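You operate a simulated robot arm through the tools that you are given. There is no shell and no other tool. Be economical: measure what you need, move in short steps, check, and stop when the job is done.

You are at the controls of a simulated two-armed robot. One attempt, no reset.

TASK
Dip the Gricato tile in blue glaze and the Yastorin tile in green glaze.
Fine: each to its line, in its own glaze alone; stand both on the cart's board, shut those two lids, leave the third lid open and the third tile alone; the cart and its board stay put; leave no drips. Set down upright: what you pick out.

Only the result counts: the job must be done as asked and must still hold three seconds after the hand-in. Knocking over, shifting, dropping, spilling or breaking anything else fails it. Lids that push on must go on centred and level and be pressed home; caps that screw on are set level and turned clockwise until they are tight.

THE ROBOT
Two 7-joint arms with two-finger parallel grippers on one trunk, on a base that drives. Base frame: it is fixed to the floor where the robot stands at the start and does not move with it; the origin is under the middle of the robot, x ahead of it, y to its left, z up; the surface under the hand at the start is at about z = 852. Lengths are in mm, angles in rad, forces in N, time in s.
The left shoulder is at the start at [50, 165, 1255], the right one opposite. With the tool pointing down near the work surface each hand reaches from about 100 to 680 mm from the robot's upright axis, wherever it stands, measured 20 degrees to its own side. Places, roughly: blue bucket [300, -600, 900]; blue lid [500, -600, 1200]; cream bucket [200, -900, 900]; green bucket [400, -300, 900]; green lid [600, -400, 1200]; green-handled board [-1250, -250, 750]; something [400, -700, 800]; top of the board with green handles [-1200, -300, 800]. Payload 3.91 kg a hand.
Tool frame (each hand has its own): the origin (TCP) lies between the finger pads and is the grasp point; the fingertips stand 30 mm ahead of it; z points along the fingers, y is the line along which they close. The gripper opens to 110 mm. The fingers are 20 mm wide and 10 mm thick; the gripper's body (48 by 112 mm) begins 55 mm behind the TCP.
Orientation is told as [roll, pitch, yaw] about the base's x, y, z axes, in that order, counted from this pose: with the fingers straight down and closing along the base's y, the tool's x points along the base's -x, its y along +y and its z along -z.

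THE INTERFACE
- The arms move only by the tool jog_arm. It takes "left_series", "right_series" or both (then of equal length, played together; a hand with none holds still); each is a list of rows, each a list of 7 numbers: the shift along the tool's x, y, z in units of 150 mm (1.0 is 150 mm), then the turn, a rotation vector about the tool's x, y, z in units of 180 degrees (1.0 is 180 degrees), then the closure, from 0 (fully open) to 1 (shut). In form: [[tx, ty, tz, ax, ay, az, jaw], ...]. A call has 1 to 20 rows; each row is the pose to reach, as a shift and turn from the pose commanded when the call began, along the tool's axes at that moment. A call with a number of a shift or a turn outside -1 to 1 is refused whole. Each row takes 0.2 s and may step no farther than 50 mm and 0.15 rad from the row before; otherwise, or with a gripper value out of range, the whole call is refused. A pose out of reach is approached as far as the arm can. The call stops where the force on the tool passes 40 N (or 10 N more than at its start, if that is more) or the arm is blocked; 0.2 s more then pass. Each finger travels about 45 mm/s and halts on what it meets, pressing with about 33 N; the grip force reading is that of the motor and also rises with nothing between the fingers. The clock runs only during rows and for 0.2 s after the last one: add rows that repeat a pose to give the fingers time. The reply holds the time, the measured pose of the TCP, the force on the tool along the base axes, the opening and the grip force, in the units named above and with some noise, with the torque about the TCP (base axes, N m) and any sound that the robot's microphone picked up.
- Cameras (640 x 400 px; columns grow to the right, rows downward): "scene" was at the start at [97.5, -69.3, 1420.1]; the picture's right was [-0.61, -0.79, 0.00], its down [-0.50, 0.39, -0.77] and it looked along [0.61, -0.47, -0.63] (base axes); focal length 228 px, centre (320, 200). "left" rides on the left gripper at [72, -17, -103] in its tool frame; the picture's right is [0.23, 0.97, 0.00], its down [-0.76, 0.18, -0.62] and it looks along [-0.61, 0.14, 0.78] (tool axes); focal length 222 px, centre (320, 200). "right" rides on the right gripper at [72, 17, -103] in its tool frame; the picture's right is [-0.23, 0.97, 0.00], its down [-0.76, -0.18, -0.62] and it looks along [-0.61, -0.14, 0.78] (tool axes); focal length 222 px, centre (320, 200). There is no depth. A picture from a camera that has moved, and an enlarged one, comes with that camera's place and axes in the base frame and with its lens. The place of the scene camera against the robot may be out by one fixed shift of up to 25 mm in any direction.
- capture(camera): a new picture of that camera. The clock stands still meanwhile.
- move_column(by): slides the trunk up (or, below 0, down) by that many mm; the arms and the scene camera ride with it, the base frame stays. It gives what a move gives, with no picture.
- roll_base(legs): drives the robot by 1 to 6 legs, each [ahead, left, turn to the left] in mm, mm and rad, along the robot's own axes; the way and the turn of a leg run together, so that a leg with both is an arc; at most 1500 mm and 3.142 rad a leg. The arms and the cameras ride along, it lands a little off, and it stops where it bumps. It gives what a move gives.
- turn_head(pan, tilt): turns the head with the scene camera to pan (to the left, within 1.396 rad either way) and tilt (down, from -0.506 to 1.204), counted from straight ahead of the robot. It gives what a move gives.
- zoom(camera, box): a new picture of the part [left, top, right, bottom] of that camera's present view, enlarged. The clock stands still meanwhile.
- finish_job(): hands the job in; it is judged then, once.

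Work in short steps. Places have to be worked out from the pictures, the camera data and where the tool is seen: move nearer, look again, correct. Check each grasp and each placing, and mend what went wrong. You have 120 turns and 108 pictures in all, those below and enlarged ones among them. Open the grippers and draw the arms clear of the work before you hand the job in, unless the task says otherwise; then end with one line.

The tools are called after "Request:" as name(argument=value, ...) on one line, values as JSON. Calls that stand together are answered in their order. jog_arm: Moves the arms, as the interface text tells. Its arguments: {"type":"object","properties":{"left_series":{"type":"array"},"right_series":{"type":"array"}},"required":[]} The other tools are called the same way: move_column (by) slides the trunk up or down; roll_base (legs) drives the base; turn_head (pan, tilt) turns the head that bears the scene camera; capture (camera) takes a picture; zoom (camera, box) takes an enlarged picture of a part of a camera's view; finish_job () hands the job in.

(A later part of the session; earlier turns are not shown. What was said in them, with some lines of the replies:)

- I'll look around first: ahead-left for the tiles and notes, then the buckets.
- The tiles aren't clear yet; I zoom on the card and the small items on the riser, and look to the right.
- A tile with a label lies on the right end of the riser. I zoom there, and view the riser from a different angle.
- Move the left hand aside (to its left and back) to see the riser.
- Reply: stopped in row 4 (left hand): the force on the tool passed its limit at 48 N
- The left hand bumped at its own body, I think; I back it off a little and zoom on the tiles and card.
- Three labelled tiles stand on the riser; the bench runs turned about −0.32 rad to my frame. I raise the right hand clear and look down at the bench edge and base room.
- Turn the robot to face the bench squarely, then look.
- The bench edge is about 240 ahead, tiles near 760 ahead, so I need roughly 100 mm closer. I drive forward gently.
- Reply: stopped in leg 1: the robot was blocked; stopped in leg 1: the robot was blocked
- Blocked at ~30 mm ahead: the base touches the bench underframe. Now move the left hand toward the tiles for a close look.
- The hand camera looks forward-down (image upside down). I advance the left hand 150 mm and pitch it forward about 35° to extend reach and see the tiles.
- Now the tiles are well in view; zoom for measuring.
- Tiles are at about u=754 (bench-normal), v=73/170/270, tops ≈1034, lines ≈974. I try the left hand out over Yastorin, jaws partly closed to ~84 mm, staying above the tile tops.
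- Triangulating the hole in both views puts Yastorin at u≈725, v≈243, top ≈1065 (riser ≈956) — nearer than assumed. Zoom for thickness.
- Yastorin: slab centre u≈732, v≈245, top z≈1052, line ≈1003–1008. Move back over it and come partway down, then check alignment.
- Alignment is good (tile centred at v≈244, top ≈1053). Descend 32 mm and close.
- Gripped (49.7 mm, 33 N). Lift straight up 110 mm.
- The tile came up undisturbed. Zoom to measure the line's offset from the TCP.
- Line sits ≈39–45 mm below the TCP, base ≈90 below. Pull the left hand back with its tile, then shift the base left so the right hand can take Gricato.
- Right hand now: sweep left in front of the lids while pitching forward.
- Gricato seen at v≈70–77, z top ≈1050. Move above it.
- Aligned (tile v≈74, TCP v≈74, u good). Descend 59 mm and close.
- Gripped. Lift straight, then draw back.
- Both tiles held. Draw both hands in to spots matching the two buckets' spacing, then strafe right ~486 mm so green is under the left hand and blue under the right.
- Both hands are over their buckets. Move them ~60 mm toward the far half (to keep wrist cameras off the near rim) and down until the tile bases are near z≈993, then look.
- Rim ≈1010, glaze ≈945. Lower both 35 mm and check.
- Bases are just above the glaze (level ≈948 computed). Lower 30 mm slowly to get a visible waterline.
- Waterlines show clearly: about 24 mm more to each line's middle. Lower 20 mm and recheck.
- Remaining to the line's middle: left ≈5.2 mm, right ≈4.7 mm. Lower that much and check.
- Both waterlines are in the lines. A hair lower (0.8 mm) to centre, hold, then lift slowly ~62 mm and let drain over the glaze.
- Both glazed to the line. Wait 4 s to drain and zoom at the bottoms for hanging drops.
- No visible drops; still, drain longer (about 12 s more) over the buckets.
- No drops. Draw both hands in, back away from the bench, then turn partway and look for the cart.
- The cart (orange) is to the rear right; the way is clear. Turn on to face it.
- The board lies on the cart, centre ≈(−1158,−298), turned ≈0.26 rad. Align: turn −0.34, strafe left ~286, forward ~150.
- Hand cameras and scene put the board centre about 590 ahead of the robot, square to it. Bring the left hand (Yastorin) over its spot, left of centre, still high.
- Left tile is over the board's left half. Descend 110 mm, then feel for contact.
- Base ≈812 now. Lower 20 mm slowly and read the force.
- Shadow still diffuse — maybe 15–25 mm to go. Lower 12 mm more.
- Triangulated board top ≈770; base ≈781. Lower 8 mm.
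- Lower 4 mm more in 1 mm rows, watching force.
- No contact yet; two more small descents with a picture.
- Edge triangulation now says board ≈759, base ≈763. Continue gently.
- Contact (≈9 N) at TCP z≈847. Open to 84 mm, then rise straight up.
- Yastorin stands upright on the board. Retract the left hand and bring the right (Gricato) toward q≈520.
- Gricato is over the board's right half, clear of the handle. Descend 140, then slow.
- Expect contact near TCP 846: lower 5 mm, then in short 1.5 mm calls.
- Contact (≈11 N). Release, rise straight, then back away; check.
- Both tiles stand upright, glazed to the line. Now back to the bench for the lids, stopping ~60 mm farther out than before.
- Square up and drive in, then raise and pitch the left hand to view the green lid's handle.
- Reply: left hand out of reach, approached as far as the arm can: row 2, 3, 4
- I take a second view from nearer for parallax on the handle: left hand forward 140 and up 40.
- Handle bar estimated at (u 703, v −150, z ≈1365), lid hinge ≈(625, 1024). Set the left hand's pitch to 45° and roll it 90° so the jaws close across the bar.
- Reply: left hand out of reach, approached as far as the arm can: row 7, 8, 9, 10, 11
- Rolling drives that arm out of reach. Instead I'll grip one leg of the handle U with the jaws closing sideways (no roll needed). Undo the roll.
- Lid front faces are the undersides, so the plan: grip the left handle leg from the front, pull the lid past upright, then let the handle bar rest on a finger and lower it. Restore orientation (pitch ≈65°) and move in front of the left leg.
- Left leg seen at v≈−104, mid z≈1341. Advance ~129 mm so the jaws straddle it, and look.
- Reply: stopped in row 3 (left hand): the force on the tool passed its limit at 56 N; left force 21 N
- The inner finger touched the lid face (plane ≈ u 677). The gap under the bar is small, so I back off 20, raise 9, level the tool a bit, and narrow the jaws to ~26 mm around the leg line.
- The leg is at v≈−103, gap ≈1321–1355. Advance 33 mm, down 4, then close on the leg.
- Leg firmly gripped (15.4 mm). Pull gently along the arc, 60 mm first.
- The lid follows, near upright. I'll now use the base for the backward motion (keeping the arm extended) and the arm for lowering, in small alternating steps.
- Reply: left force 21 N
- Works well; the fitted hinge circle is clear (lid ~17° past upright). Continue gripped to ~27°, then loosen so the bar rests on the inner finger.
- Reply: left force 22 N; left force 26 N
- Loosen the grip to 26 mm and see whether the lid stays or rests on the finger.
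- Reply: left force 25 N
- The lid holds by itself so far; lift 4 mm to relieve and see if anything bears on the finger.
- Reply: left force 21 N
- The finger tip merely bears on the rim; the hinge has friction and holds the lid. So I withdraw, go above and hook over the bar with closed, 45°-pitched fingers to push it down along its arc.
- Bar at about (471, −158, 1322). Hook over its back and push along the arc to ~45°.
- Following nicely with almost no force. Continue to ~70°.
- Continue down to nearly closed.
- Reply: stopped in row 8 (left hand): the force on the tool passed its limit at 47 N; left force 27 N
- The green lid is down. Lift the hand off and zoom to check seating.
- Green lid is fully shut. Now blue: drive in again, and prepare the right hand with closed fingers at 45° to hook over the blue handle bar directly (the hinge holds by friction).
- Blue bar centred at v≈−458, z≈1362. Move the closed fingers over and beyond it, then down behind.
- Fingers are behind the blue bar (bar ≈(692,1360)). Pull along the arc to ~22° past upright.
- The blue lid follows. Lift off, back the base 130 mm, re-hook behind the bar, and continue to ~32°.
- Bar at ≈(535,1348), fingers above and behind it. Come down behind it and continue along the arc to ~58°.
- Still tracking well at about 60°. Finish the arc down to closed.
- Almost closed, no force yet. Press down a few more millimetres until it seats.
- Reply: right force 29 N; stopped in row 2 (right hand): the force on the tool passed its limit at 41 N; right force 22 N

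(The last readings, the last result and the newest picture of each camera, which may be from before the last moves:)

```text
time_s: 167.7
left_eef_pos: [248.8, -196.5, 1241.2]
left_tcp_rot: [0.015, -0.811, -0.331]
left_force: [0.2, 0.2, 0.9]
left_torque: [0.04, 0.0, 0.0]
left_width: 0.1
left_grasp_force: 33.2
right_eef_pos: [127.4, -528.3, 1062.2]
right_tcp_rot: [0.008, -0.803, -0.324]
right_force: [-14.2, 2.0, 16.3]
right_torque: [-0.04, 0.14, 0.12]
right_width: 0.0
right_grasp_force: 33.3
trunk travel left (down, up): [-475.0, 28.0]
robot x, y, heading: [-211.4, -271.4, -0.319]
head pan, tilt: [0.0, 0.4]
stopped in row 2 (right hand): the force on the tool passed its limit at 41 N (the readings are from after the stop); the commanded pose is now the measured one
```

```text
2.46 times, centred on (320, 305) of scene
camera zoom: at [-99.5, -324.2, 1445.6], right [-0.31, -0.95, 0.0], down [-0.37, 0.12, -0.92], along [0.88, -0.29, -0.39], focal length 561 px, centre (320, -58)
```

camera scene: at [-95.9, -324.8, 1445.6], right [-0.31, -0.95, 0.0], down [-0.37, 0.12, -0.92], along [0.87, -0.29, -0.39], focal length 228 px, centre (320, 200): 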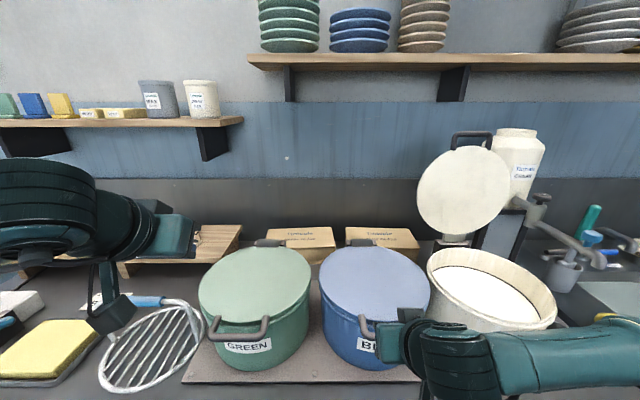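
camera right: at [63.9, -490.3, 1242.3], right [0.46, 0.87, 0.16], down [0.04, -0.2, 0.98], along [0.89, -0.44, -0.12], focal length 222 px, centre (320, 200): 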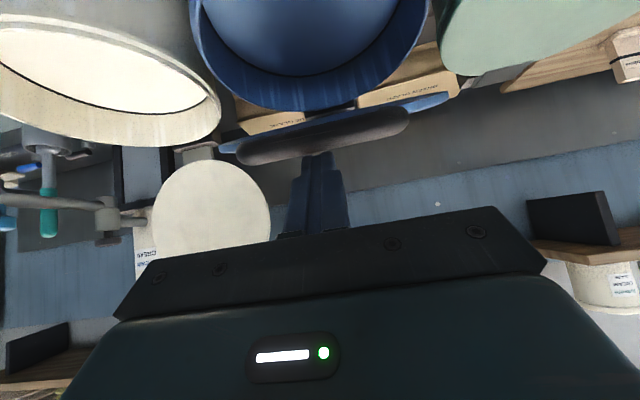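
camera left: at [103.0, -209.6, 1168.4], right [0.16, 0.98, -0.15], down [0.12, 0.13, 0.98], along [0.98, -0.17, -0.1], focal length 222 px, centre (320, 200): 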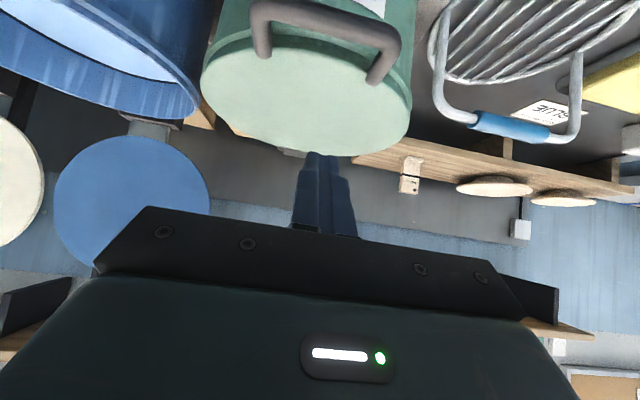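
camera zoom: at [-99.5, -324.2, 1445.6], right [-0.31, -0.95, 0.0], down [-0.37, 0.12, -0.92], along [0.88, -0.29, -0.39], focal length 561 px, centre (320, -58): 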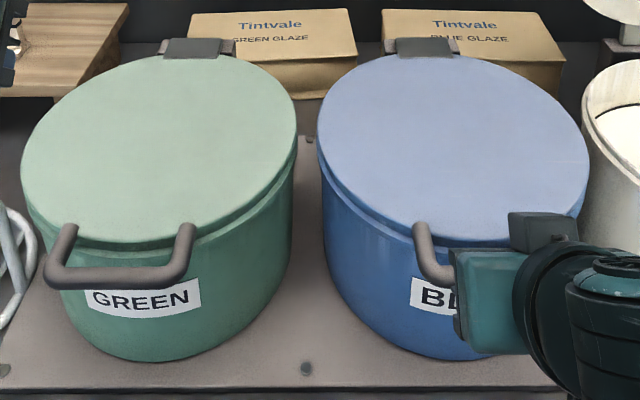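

Both lids are seated. Lift off, open the grippers, back away and take a last look.

Request:
jog_arm(right_series=[[-0.14, 0, -0.14, 0, 0, 0, 1], [-0.28, 0, -0.28, 0, 0, 0, 0.7], [-0.42, 0, -0.42, 0, 0, 0, 0.3], [-0.56, 0, -0.56, 0, 0, 0, 0], [-0.56, 0, -0.56, 0, 0, 0, 0], [-0.56, 0, -0.56, 0, 0, 0, 0]], left_series=[[0, 0, 0, 0, 0, 0, 0.8], [0, 0, 0, 0, 0, 0, 0.5], [0, 0, 0, 0, 0, 0, 0.2], [0, 0, 0, 0, 0, 0, 0], [0, 0, 0, 0, 0, 0, 0], [0, 0, 0, 0, 0, 0, 0]])

Request:
roll_base(legs=[[-160, 0, 0]])

Request:
turn_head(pan=0, tilt=0.55)

Request:
capture(camera="scene")

```text
time_s: 169.1
left_eef_pos: [250.6, -196.3, 1240.4]
left_tcp_rot: [0.017, -0.808, -0.329]
left_force: [-0.9, 0.1, 0.5]
left_torque: [0.03, 0.0, -0.03]
left_width: 110.2
left_grasp_force: 0.1
right_eef_pos: [128.8, -530.1, 1178.8]
right_tcp_rot: [0.005, -0.797, -0.326]
right_force: [-0.1, 0.0, 0.2]
right_torque: [-0.02, 0.02, -0.01]
right_width: 102.3
right_grasp_force: 0.0
trunk travel left (down, up): [-475.0, 28.0]
robot x, y, heading: [-211.3, -269.5, -0.321]
head pan, tilt: [0.0, 0.4]
```

```text
time_s: 170.5
left_eef_pos: [99.0, -144.5, 1240.4]
left_tcp_rot: [0.016, -0.81, -0.329]
left_force: [-0.4, 0.0, 0.7]
left_torque: [-0.01, -0.02, -0.03]
left_width: 109.9
left_grasp_force: 0.1
right_eef_pos: [-24.8, -478.4, 1179.1]
right_tcp_rot: [0.006, -0.796, -0.324]
right_force: [0.2, 0.6, -0.8]
right_torque: [0.03, -0.02, 0.01]
right_width: 110.2
right_grasp_force: 0.1
trunk travel left (down, up): [-475.0, 28.0]
robot x, y, heading: [-364.4, -220.3, -0.321]
head pan, tilt: [0.0, 0.4]
```

```text
time_s: 171.2
left_eef_pos: [100.1, -145.7, 1240.2]
left_tcp_rot: [0.015, -0.809, -0.33]
left_force: [-0.1, 0.6, -0.2]
left_torque: [-0.01, 0.01, 0.03]
left_width: 110.0
left_grasp_force: 0.0
right_eef_pos: [-22.7, -479.7, 1178.0]
right_tcp_rot: [0.006, -0.795, -0.325]
right_force: [-0.5, 0.4, 0.5]
right_torque: [-0.01, -0.02, 0.03]
right_width: 110.2
right_grasp_force: 0.0
trunk travel left (down, up): [-475.0, 28.0]
robot x, y, heading: [-362.1, -222.5, -0.318]
head pan, tilt: [0.0, 0.55]
```

```text
5 pictures are left
camera scene: at [-250.4, -273.6, 1431.9], right [-0.31, -0.95, 0.0], down [-0.5, 0.16, -0.85], along [0.81, -0.27, -0.52], focal length 228 px, centre (320, 200)
```

scene: 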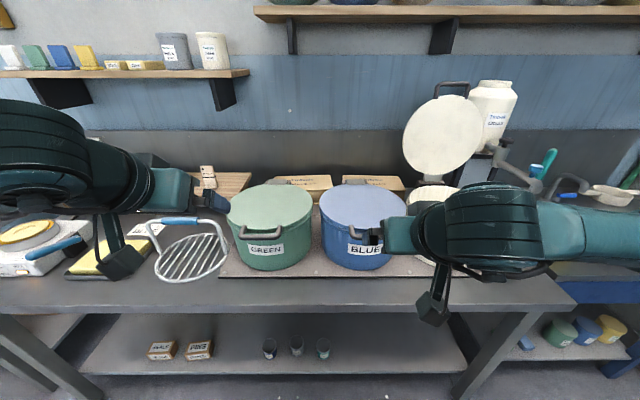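

Both lids are shut, the cream lid is open, the third tile stands where it was, and no drips are visible on the bench. The arms are clear and the grippers are open, so I hand in.

Request:
finish_job()

```text
The job is handed in.
```

I handed the job in. Gricato is dipped to its line in blue and Yastorin to its line in green. Both stand upright on the cart's board, the blue and green lids are shut, and the cream lid is still open. The third tile (Dobbrel) was not touched. I saw no drips on the bench, but I did not look at the cart again after setting the tiles down.
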